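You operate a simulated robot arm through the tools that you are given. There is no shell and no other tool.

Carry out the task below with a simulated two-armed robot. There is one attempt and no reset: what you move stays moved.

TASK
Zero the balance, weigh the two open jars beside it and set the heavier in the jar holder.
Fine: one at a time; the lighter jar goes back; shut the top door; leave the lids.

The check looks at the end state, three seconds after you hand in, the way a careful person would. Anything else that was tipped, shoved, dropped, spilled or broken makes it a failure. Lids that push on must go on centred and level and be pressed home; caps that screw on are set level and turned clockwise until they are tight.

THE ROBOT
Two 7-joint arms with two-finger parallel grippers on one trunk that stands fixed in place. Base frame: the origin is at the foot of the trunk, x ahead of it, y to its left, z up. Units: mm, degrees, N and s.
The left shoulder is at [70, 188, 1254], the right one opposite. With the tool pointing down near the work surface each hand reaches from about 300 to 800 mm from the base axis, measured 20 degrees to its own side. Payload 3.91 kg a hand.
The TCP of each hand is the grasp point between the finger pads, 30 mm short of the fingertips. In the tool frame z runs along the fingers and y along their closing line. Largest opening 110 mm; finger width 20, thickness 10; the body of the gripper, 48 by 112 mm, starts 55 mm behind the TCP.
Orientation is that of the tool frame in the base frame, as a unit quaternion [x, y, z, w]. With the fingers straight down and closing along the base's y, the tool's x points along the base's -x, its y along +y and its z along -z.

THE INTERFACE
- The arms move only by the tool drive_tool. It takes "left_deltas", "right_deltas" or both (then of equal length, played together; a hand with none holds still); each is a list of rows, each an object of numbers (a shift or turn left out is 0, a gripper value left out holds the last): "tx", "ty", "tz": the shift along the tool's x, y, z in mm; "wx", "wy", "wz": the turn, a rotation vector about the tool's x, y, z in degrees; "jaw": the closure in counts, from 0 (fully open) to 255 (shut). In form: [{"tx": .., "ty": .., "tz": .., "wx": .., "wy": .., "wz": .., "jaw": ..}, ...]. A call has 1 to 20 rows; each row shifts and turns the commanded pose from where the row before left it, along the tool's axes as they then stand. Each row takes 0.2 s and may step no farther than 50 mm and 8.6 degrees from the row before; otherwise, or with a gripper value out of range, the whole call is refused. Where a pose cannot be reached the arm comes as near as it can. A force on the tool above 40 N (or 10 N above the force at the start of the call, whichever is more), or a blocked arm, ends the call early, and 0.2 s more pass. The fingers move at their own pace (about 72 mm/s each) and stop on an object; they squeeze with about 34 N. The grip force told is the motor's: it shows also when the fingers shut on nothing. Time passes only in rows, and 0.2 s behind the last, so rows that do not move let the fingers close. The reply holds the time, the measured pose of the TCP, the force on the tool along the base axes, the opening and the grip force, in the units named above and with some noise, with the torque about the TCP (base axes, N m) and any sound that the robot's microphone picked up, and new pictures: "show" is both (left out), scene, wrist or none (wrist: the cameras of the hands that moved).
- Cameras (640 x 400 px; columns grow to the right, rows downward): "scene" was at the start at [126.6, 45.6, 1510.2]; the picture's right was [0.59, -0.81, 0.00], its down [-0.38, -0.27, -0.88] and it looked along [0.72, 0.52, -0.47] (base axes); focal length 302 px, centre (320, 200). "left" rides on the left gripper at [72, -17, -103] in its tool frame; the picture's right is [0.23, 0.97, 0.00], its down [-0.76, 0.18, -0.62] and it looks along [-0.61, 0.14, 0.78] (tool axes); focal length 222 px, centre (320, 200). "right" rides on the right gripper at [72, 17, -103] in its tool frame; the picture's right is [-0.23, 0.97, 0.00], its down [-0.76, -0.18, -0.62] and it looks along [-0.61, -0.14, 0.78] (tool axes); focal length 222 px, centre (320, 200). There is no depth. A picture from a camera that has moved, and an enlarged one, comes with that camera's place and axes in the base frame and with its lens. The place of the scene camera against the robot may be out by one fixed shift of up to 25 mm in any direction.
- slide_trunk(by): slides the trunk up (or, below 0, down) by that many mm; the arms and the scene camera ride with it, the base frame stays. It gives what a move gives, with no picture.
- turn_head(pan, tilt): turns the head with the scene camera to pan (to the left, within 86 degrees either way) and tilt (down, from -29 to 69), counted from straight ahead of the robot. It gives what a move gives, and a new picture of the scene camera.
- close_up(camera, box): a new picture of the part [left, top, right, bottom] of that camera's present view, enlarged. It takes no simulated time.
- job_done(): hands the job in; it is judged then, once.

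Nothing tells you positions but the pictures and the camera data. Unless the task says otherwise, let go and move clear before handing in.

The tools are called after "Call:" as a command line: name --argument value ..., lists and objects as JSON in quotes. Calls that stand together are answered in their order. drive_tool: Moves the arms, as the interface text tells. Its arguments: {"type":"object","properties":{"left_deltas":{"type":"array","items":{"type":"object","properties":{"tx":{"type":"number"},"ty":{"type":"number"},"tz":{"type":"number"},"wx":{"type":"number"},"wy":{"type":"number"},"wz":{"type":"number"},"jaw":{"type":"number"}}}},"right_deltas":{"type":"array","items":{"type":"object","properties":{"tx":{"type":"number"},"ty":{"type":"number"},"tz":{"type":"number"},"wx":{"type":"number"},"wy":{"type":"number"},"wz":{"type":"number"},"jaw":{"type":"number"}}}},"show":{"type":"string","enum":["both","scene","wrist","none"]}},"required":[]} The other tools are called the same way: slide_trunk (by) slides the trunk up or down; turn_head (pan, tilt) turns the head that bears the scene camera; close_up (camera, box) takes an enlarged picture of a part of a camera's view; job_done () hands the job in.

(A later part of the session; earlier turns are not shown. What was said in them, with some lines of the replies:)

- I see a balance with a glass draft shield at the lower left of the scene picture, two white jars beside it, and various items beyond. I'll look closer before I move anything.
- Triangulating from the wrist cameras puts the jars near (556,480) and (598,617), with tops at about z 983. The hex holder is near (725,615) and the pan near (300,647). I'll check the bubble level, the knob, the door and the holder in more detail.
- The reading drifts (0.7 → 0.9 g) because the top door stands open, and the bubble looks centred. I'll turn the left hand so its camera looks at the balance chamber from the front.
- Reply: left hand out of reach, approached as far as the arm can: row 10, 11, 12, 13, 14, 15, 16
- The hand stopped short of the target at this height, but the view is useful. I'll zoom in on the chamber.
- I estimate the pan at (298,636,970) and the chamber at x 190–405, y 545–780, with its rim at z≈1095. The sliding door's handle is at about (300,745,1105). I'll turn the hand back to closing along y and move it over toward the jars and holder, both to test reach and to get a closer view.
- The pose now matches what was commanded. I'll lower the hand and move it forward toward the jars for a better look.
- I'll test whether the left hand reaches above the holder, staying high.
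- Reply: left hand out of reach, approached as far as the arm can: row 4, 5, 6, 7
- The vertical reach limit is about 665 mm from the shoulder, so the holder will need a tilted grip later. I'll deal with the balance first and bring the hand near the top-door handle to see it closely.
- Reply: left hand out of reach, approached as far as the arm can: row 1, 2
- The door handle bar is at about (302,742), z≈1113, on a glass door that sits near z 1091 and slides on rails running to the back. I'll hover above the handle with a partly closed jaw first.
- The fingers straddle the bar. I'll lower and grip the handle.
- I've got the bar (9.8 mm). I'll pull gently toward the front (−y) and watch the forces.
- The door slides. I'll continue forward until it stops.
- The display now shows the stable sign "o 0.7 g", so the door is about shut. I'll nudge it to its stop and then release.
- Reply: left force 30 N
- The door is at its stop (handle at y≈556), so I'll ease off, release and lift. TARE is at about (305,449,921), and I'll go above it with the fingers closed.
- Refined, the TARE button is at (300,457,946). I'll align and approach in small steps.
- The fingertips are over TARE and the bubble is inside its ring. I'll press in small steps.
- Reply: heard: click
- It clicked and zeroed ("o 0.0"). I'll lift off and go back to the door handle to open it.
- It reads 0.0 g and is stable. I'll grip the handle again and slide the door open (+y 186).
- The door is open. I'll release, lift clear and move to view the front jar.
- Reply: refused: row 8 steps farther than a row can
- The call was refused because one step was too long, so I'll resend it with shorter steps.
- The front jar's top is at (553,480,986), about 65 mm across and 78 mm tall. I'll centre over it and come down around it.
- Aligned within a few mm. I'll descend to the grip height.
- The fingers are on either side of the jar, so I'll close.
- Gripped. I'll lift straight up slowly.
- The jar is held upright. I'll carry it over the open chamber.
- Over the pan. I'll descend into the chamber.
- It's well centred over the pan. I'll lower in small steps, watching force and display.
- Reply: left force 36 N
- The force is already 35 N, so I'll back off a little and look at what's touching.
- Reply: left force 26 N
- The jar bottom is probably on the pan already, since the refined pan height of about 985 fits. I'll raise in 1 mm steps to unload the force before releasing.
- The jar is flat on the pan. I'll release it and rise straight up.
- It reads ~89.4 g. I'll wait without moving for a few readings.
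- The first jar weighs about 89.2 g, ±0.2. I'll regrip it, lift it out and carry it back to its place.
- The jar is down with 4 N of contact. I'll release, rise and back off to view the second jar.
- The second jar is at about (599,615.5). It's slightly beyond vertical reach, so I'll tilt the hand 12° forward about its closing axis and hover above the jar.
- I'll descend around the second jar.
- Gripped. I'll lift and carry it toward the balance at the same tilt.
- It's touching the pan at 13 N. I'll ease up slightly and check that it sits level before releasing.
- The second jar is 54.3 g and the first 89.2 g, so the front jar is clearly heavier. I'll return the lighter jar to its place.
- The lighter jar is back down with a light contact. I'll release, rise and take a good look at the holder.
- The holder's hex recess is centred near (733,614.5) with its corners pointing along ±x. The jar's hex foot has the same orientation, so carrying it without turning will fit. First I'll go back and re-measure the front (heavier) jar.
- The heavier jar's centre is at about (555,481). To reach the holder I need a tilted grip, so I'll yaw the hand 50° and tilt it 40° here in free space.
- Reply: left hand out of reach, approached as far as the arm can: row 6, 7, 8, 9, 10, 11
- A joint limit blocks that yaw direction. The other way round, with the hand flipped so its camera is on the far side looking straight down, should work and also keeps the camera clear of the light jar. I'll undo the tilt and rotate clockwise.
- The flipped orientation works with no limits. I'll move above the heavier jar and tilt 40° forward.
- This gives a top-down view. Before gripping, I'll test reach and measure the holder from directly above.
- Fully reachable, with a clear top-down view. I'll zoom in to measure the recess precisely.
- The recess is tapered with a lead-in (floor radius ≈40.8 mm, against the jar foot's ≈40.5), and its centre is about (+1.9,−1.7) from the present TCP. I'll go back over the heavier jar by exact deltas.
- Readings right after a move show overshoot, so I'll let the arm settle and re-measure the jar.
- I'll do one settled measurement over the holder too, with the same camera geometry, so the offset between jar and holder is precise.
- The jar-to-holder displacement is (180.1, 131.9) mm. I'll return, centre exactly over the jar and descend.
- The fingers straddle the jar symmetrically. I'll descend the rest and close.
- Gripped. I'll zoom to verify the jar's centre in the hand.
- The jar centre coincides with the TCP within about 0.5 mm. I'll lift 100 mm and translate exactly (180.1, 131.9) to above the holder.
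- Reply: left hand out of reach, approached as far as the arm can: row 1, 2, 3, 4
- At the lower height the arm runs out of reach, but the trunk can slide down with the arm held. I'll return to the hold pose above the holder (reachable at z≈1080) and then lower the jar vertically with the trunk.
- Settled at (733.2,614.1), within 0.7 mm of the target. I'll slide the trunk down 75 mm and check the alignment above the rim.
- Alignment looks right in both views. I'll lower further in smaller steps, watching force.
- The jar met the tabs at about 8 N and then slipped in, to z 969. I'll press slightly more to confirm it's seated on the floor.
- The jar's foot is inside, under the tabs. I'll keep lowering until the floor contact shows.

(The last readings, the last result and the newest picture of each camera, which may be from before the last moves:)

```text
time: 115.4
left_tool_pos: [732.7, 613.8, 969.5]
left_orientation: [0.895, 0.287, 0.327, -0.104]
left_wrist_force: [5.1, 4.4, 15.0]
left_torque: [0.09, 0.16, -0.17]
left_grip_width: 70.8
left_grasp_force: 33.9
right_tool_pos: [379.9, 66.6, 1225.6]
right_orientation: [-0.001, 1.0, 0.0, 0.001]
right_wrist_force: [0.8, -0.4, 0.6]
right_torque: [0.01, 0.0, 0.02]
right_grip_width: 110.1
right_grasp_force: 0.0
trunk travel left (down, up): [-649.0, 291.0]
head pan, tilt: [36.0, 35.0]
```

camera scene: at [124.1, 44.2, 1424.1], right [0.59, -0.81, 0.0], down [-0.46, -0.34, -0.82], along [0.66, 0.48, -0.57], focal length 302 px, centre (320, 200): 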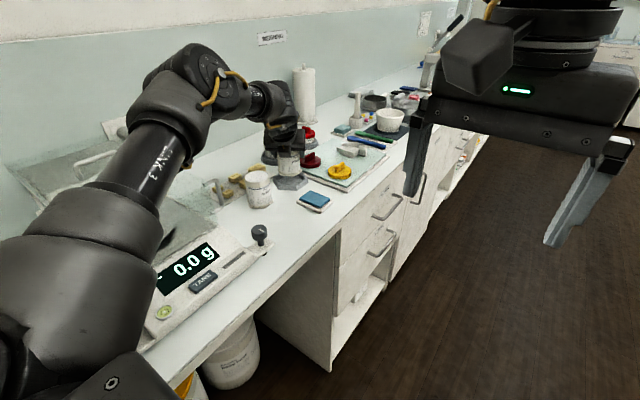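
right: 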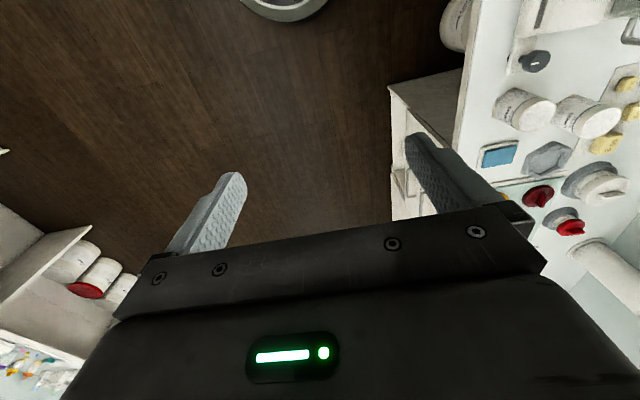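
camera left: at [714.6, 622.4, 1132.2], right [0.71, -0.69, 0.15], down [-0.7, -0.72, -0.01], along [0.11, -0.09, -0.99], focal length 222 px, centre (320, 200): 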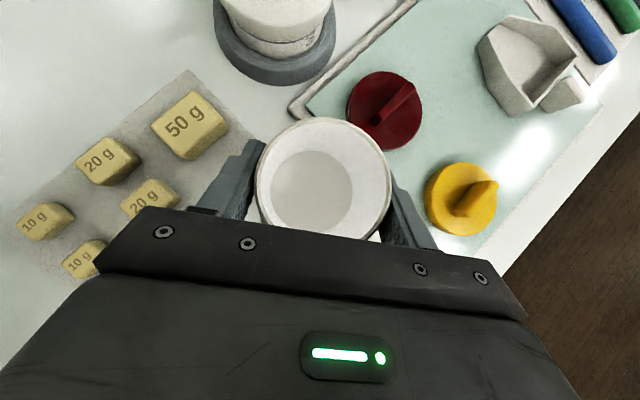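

It's seated: 15 N and no further motion. I'll ease off, open the fingers and rise straight up with the trunk.

Call:
slide_trunk --by 3

Call:
drive_tool --left_deltas '[{"jaw": 50}, {}, {}]' --show "both"

Call:
close_up --camera "scene" --box '[265, 130, 325, 185]'

```text
time: 116.0
left_tool_pos: [733.8, 614.8, 968.0]
left_orientation: [0.895, 0.285, 0.327, -0.104]
left_wrist_force: [6.2, 4.8, 9.0]
left_torque: [0.22, -0.29, -0.14]
left_grip_width: 70.7
left_grasp_force: 34.0
right_tool_pos: [380.9, 66.2, 1227.5]
right_orientation: [0.001, 1.0, -0.001, 0.0]
right_wrist_force: [-0.4, 0.4, -0.4]
right_torque: [0.0, 0.01, -0.02]
right_grip_width: 109.9
right_grasp_force: 0.1
trunk travel left (down, up): [-652.0, 288.0]
head pan, tilt: [36.0, 35.0]
```

```text
time: 116.8
left_tool_pos: [733.3, 615.7, 968.1]
left_orientation: [0.895, 0.287, 0.325, -0.104]
left_wrist_force: [0.8, -0.2, -0.9]
left_torque: [-0.02, 0.02, -0.02]
left_grip_width: 88.5
left_grasp_force: 0.1
right_tool_pos: [381.4, 66.6, 1229.4]
right_orientation: [-0.002, 1.0, 0.0, 0.0]
right_wrist_force: [-0.3, -0.3, -0.5]
right_torque: [0.01, 0.04, 0.01]
right_grip_width: 109.7
right_grasp_force: 0.0
trunk travel left (down, up): [-652.0, 288.0]
head pan, tilt: [36.0, 35.0]
camera scene: at [124.0, 44.2, 1386.0], right [0.59, -0.81, 0.0], down [-0.46, -0.34, -0.82], along [0.66, 0.48, -0.57], focal length 302 px, centre (320, 200)
camera left: at [714.4, 622.5, 1094.0], right [0.71, -0.69, 0.15], down [-0.7, -0.72, -0.01], along [0.11, -0.09, -0.99], focal length 222 px, centre (320, 200)
```

scene: 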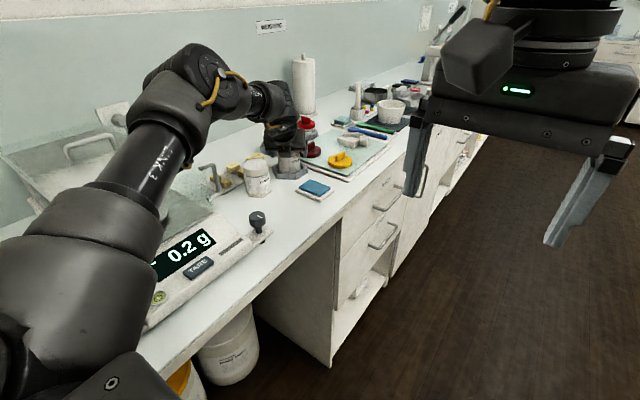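
left: 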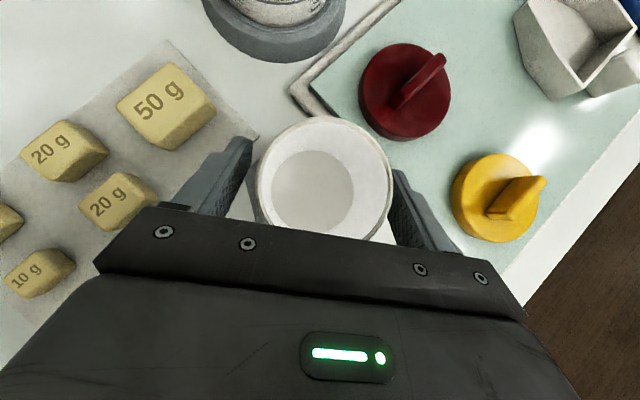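

```text
7.27 times, centred on (295, 158) of scene
camera zoom: at [124.0, 44.2, 1386.0], right [0.59, -0.81, 0.0], down [-0.46, -0.34, -0.82], along [0.66, 0.48, -0.57], focal length 2193 px, centre (502, 509)
```

zoom: 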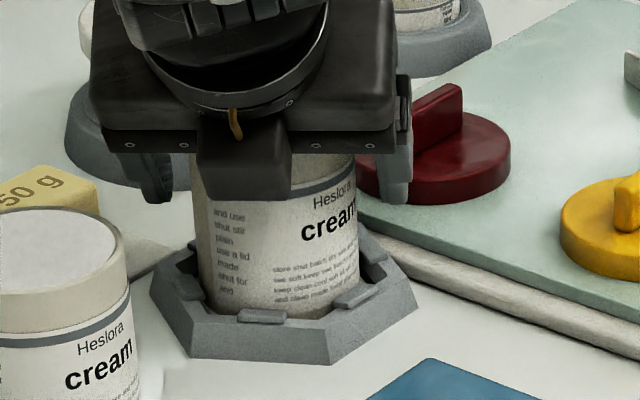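

Released. I'll raise the trunk back to its original height.

Call:
slide_trunk --by 113

Call:
drive_tool --left_deltas '[{}, {}]' --show "both"

Call:
close_up --camera "scene" --box '[210, 150, 350, 270]'

Call:
close_up --camera "left" --box '[240, 120, 400, 240]'

```text
time: 118.2
left_tool_pos: [733.4, 616.6, 1081.0]
left_orientation: [0.895, 0.287, 0.324, -0.104]
left_wrist_force: [0.0, 0.3, -0.9]
left_torque: [0.02, 0.0, -0.02]
left_grip_width: 88.3
left_grasp_force: 0.1
right_tool_pos: [380.4, 67.5, 1340.2]
right_orientation: [0.0, 1.0, 0.0, -0.001]
right_wrist_force: [0.9, -0.4, 0.6]
right_torque: [0.01, -0.03, 0.0]
right_grip_width: 110.1
right_grasp_force: 0.1
trunk travel left (down, up): [-765.0, 175.0]
head pan, tilt: [36.0, 35.0]
```

```text
time: 118.8
left_tool_pos: [732.3, 615.3, 1081.1]
left_orientation: [0.896, 0.287, 0.325, -0.103]
left_wrist_force: [-0.8, 0.3, 0.4]
left_torque: [0.01, -0.01, 0.01]
left_grip_width: 88.4
left_grasp_force: 0.1
right_tool_pos: [381.5, 67.5, 1340.0]
right_orientation: [0.001, 1.0, 0.0, 0.0]
right_wrist_force: [0.0, 0.0, 1.1]
right_torque: [0.0, 0.01, 0.0]
right_grip_width: 110.1
right_grasp_force: 0.0
trunk travel left (down, up): [-765.0, 175.0]
head pan, tilt: [36.0, 35.0]
camera scene: at [124.1, 44.2, 1499.1], right [0.59, -0.81, 0.0], down [-0.46, -0.34, -0.82], along [0.66, 0.48, -0.57], focal length 302 px, centre (320, 200)
camera left: at [714.6, 622.4, 1207.3], right [0.71, -0.69, 0.15], down [-0.7, -0.72, -0.01], along [0.11, -0.09, -0.99], focal length 222 px, centre (320, 200)
```

scene: 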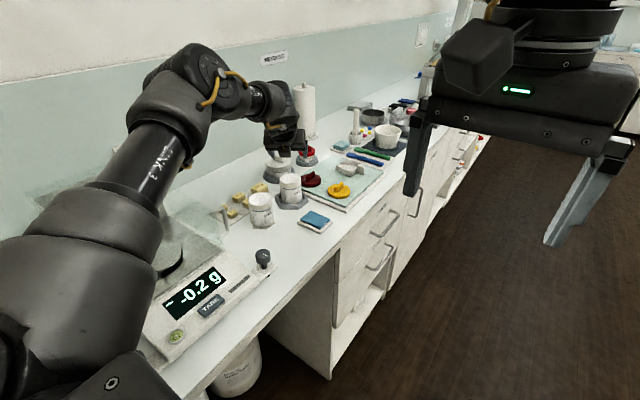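
left: 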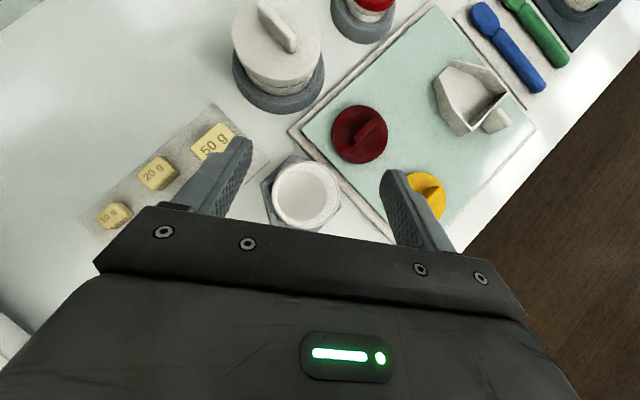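

```text
3.33 times, centred on (280, 210) of scene
camera zoom: at [124.1, 44.2, 1499.1], right [0.59, -0.81, 0.0], down [-0.46, -0.34, -0.82], along [0.66, 0.48, -0.57], focal length 1005 px, centre (453, 167)
```

zoom: 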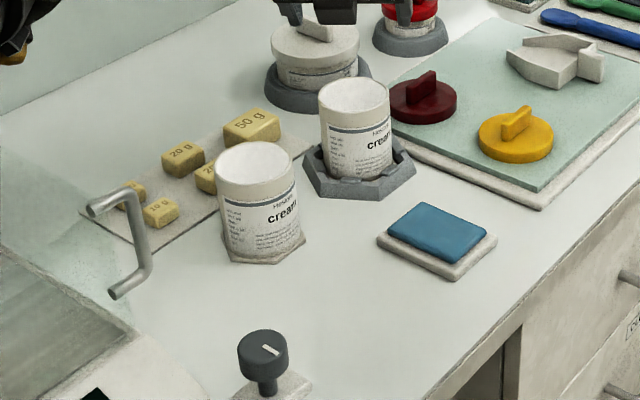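

```text
3.33 times, centred on (320, 180) of left
camera zoom: at [714.6, 622.4, 1207.3], right [0.71, -0.69, 0.15], down [-0.7, -0.72, -0.01], along [0.11, -0.09, -0.99], focal length 740 px, centre (320, 267)
```

zoom: 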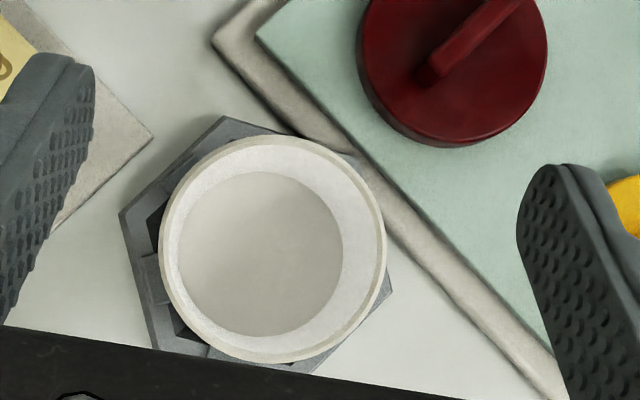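

The heavier jar stands upright in the holder and the light jar is at its place. Now I'll shut the top door, so I'll back away, undo the tilt and turn the hand back.

Call:
drive_tool --left_deltas '[{"tx": -16, "ty": -13.3, "tz": -39.5}, {"tx": -16, "ty": -13.3, "tz": -39.5}, {"tx": -16, "ty": -13.3, "tz": -39.5}, {"tx": -16, "ty": -13.3, "tz": -39.5}, {"tx": -16, "ty": -13.3, "tz": -39.5}, {"wy": -8}, {"wy": -8}, {"wy": -8}, {"wy": -8}, {"wy": -8}]' --show "scene"

```text
time: 121.0
left_tool_pos: [544.5, 559.6, 1179.4]
left_orientation: [0.953, 0.304, -0.001, 0.001]
left_wrist_force: [0.4, 0.6, 0.2]
left_torque: [0.01, 0.05, 0.02]
left_grip_width: 88.4
left_grasp_force: 0.0
right_tool_pos: [383.0, 66.1, 1340.1]
right_orientation: [0.0, 1.0, 0.0, -0.001]
right_wrist_force: [0.1, -0.1, -0.6]
right_torque: [0.02, 0.0, -0.01]
right_grip_width: 110.1
right_grasp_force: 0.1
trunk travel left (down, up): [-765.0, 175.0]
head pan, tilt: [36.0, 35.0]
camera scene: at [126.3, 44.0, 1498.9], right [0.59, -0.81, 0.0], down [-0.47, -0.34, -0.82], along [0.66, 0.48, -0.57], focal length 302 px, centre (320, 200)
```

scene: 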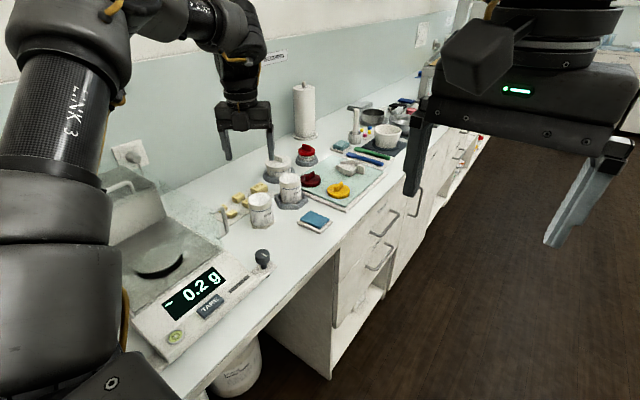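

Call:
drive_tool --left_deltas '[{"wz": -8.5}, {"wz": -8.5}, {"wz": -8.5}, {"wz": -8.5}, {"wz": -8.5}, {"wz": -8.5}, {"wz": -8.5}, {"wz": -8.5}, {"wz": -8.5}, {"wz": -8.5}, {"wz": -8.5}, {"wz": -8.5}, {"wz": -8.5}, {"wz": -8.5}, {"wz": -8.5}, {"wz": -8.5}, {"wz": -8.6}]' --show "none"

```text
time: 124.6
left_tool_pos: [540.4, 560.0, 1181.6]
left_orientation: [-0.002, 1.0, -0.001, 0.0]
left_wrist_force: [-0.4, 0.3, 0.2]
left_torque: [-0.02, 0.03, -0.03]
left_grip_width: 88.2
left_grasp_force: 0.1
right_tool_pos: [380.7, 66.6, 1341.3]
right_orientation: [0.0, 1.0, -0.001, 0.0]
right_wrist_force: [-0.9, -1.0, 0.0]
right_torque: [0.0, 0.01, -0.03]
right_grip_width: 110.1
right_grasp_force: 0.0
trunk travel left (down, up): [-765.0, 175.0]
head pan, tilt: [36.0, 35.0]
```

Call:
drive_tool --left_deltas '[{"tx": 34, "ty": 26.1, "jaw": 130}, {"tx": 34, "ty": 26.1}, {"tx": 34, "ty": 26.1}, {"tx": 34, "ty": 26.1}, {"tx": 34, "ty": 26.1}, {"tx": 34, "ty": 26.1}, {"tx": 34, "ty": 26.1}, {}, {}]'

Call:
close_up --camera "left" --box '[160, 60, 480, 260]'

```text
time: 126.6
left_tool_pos: [302.0, 742.1, 1180.6]
left_orientation: [0.0, 1.0, -0.001, 0.0]
left_wrist_force: [-0.2, -0.4, -0.9]
left_torque: [0.01, 0.0, -0.03]
left_grip_width: 53.9
left_grasp_force: 0.1
right_tool_pos: [380.8, 66.9, 1341.2]
right_orientation: [0.0, 1.0, 0.001, 0.0]
right_wrist_force: [0.7, -0.4, -0.2]
right_torque: [-0.03, -0.01, 0.0]
right_grip_width: 110.0
right_grasp_force: 0.0
trunk travel left (down, up): [-765.0, 175.0]
head pan, tilt: [36.0, 35.0]
camera scene: at [124.1, 43.9, 1499.1], right [0.59, -0.81, 0.0], down [-0.46, -0.34, -0.82], along [0.66, 0.48, -0.57], focal length 302 px, centre (320, 200)
camera left: at [228.9, 725.1, 1284.9], right [-0.23, 0.97, 0.0], down [0.76, 0.18, 0.62], along [0.61, 0.14, -0.78], focal length 222 px, centre (320, 200)
```

scene: 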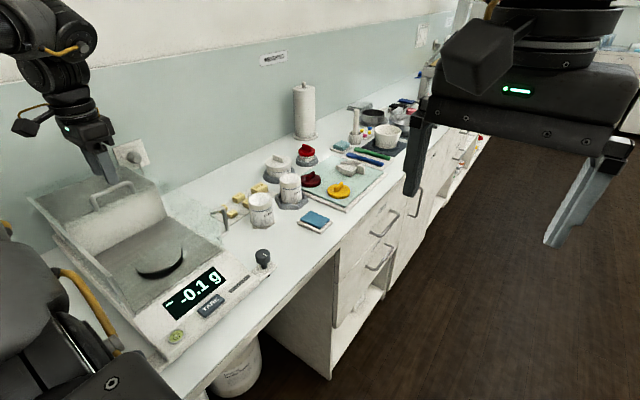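
left: 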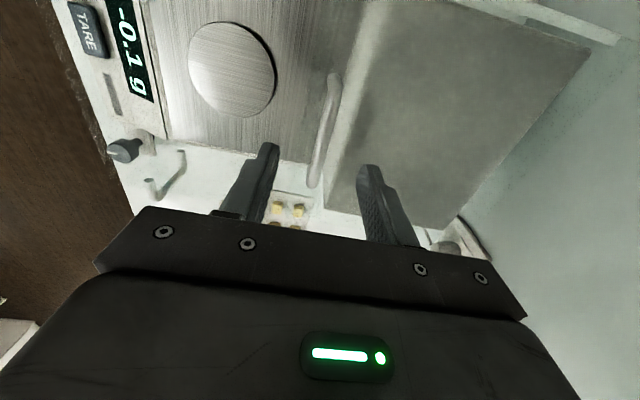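

```text
2.00 times, centred on (320, 160) of left
camera zoom: at [228.9, 725.1, 1284.9], right [-0.23, 0.97, 0.0], down [0.76, 0.18, 0.62], along [0.61, 0.14, -0.78], focal length 444 px, centre (320, 280)
```

zoom: 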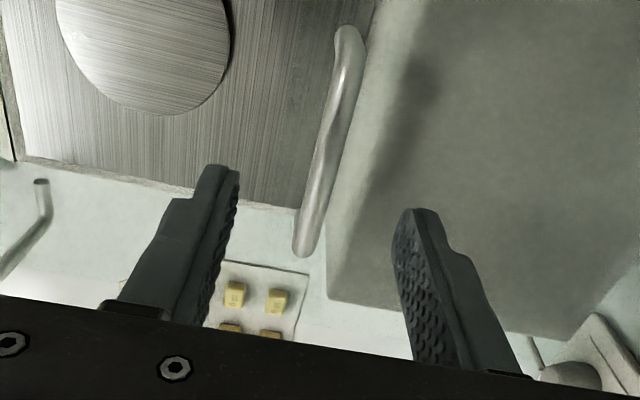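

The fingers straddle the handle. I'll descend, grip, and slide the door shut as before.

Call:
drive_tool --left_deltas '[{"tz": 28}, {"tz": 16}, {"tz": 8}, {"jaw": 255}, {}, {}, {}, {"ty": -8}, {"ty": -16}, {"ty": -18}, {"ty": -18}, {"ty": -18}, {"ty": -18}, {"ty": -18}, {"ty": -18}, {"ty": -18}, {"ty": -14}, {"ty": -9}, {"ty": -6}]'

```text
time: 130.6
left_tool_pos: [303.1, 565.9, 1128.1]
left_orientation: [-0.001, 1.0, -0.002, 0.001]
left_wrist_force: [-4.6, 0.0, -17.4]
left_torque: [-0.02, 0.38, -0.08]
left_grip_width: 9.6
left_grasp_force: 45.1
right_tool_pos: [380.0, 69.3, 1340.9]
right_orientation: [0.0, 1.0, -0.001, -0.001]
right_wrist_force: [-0.1, -0.5, -0.4]
right_torque: [0.0, 0.01, -0.01]
right_grip_width: 110.2
right_grasp_force: 0.1
trunk travel left (down, up): [-765.0, 175.0]
head pan, tilt: [36.0, 35.0]
camera scene: at [124.2, 46.8, 1498.9], right [0.59, -0.81, 0.0], down [-0.46, -0.34, -0.82], along [0.66, 0.48, -0.57], focal length 302 px, centre (320, 200)
camera left: at [230.7, 548.8, 1232.4], right [-0.23, 0.97, 0.0], down [0.76, 0.18, 0.62], along [0.61, 0.14, -0.78], focal length 222 px, centre (320, 200)
```

scene: 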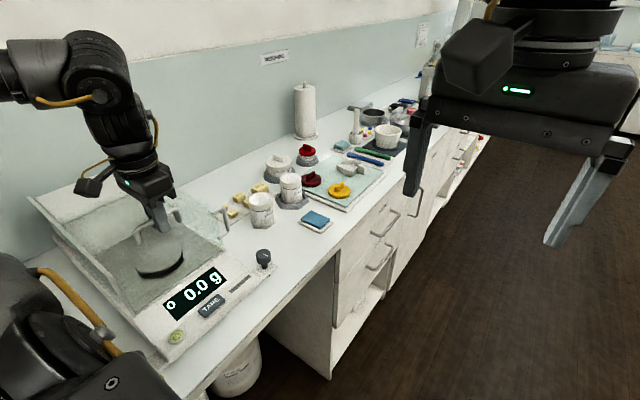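
left: 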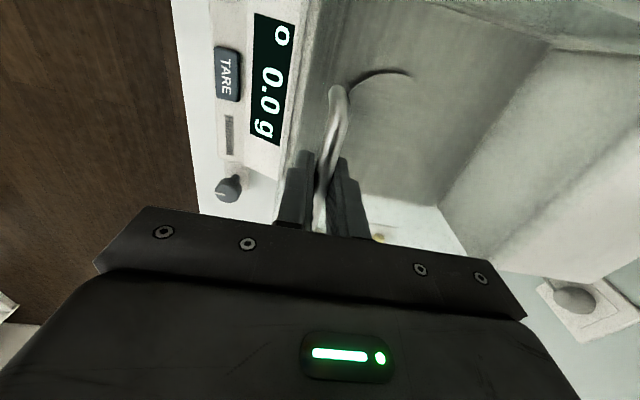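

It reads "o 0.0 g". I'll push the door fully to its stop.

Call:
drive_tool --left_deltas '[{"tz": 1.5, "ty": -3}, {"ty": -3}, {"ty": -3}]' --show "none"

Call:
drive_tool --left_deltas '[{"ty": -3}, {}]' --show "none"

```text
time: 131.4
left_tool_pos: [302.4, 555.5, 1128.3]
left_orientation: [-0.001, 1.0, -0.001, 0.0]
left_wrist_force: [-2.9, 2.9, -1.0]
left_torque: [0.03, 1.0, -0.07]
left_grip_width: 9.9
left_grasp_force: 45.1
right_tool_pos: [380.2, 68.5, 1340.8]
right_orientation: [-0.002, 1.0, -0.001, 0.0]
right_wrist_force: [-0.7, 0.4, 0.5]
right_torque: [0.0, -0.01, 0.02]
right_grip_width: 110.2
right_grasp_force: 0.0
trunk travel left (down, up): [-765.0, 175.0]
head pan, tilt: [36.0, 35.0]
```

```text
time: 132.0
left_tool_pos: [302.8, 555.0, 1128.7]
left_orientation: [-0.002, 1.0, 0.0, 0.002]
left_wrist_force: [1.2, 22.8, 17.7]
left_torque: [0.11, 0.49, -0.11]
left_grip_width: 9.9
left_grasp_force: 44.7
right_tool_pos: [379.7, 70.0, 1341.4]
right_orientation: [-0.001, 1.0, -0.001, 0.001]
right_wrist_force: [-0.4, 0.4, -0.4]
right_torque: [-0.02, -0.01, -0.02]
right_grip_width: 110.1
right_grasp_force: 0.0
trunk travel left (down, up): [-765.0, 175.0]
head pan, tilt: [36.0, 35.0]
```

At the stop (23 N). I'll ease off, release the handle, lift and move clear.

Call:
drive_tool --left_deltas '[{"ty": 2.5}, {"jaw": 140}, {}, {}, {"tz": -20}, {"tz": -40}, {"tz": -40}, {"tz": -40}, {"tx": -30}, {}]'

Call:
close_up --camera "scene" --box '[20, 150, 280, 360]'

Call:
close_up --camera "scene" --box '[210, 140, 350, 250]'

```text
time: 134.2
left_tool_pos: [334.2, 553.3, 1265.8]
left_orientation: [0.0, 1.0, -0.001, 0.0]
left_wrist_force: [0.4, 0.1, -0.1]
left_torque: [0.01, 0.0, 0.03]
left_grip_width: 49.5
left_grasp_force: 0.1
right_tool_pos: [380.9, 67.5, 1341.2]
right_orientation: [-0.001, 1.0, -0.001, 0.0]
right_wrist_force: [0.2, -0.1, 0.6]
right_torque: [-0.03, -0.03, 0.04]
right_grip_width: 109.9
right_grasp_force: 0.1
trunk travel left (down, up): [-765.0, 175.0]
head pan, tilt: [36.0, 35.0]
camera scene: at [123.6, 45.1, 1499.1], right [0.59, -0.81, 0.0], down [-0.46, -0.34, -0.82], along [0.66, 0.48, -0.57], focal length 302 px, centre (320, 200)
camera left: at [261.3, 536.6, 1369.8], right [-0.23, 0.97, 0.0], down [0.76, 0.18, 0.62], along [0.61, 0.14, -0.78], focal length 222 px, centre (320, 200)
```

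scene: 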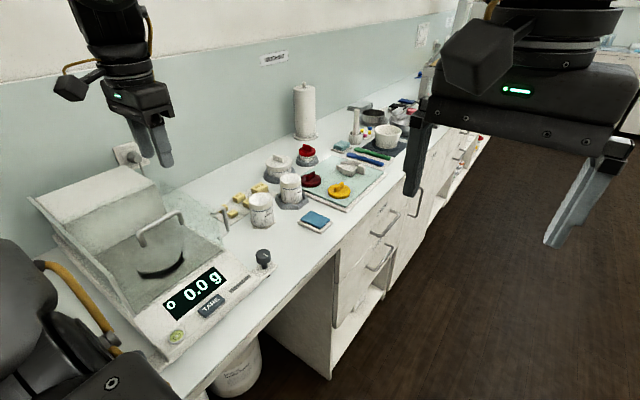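
left: 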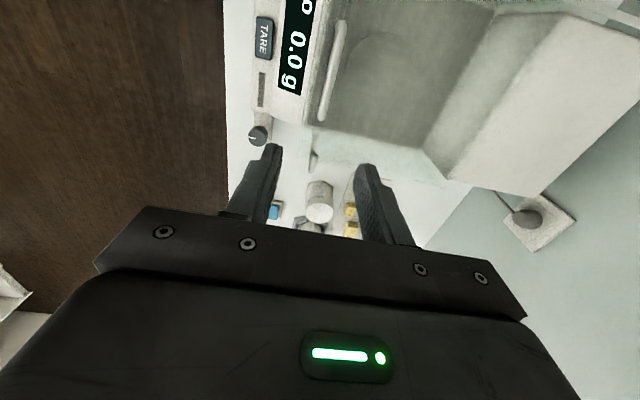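

```text
1.90 times, centred on (150, 255) of scene
camera zoom: at [123.6, 45.1, 1499.1], right [0.59, -0.81, 0.0], down [-0.46, -0.34, -0.82], along [0.66, 0.48, -0.57], focal length 574 px, centre (644, 95)
```

zoom: 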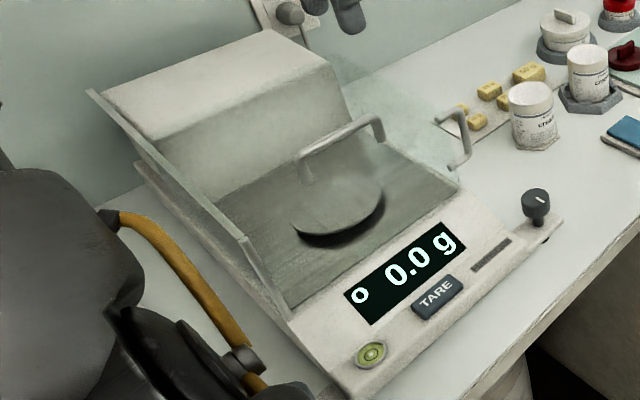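

```text
3.64 times, centred on (280, 195) of scene
camera zoom: at [123.6, 45.1, 1499.1], right [0.59, -0.81, 0.0], down [-0.46, -0.34, -0.82], along [0.66, 0.48, -0.57], focal length 1097 px, centre (466, 218)
```

zoom: 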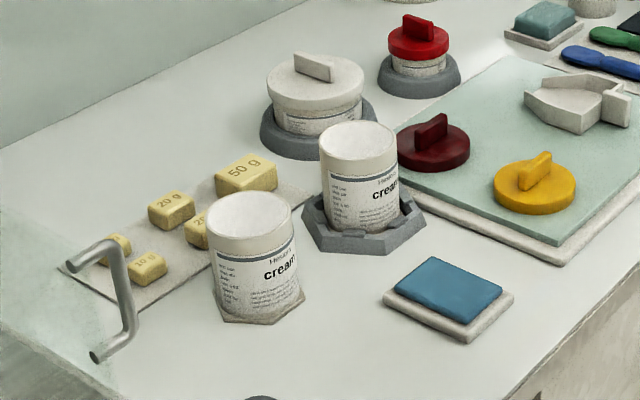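

The door is shut, the balance shows a stable 0.0 g with its pan empty, and the heavier jar (about 89 g) is seated in the holder. The lighter jar (about 54 g) is back at its place, the lids are untouched and the hands are clear, so I'm handing in.

Call:
job_done

```text
The job is handed in.
```

I zeroed the balance and weighed both jars. The heavier one now sits in the jar holder. I've handed the job in, and no result has come back yet.

| Jar | Reading | Where it is now |
|---|---|---|
| Front jar (heavier) | about 89.2 g | seated in the holder, upright |
| Back jar (lighter) | about 54.3 g | back in its original place |

- **Zeroing:** I shut the top door first because the open door made the reading drift, then pressed TARE. The display settled at 0.0 g.
- **Weighing:** I weighed the jars one at a time with the top door open, so each reading is good to about ±0.2 g. The jars differ by about 35 g, so that doesn't matter.
- **End state:** the top door is shut to its stop, the pan is empty and the display shows a stable 0.0 g. I left the lids alone, both hands are clear, and I saw nothing tipped or spilled.
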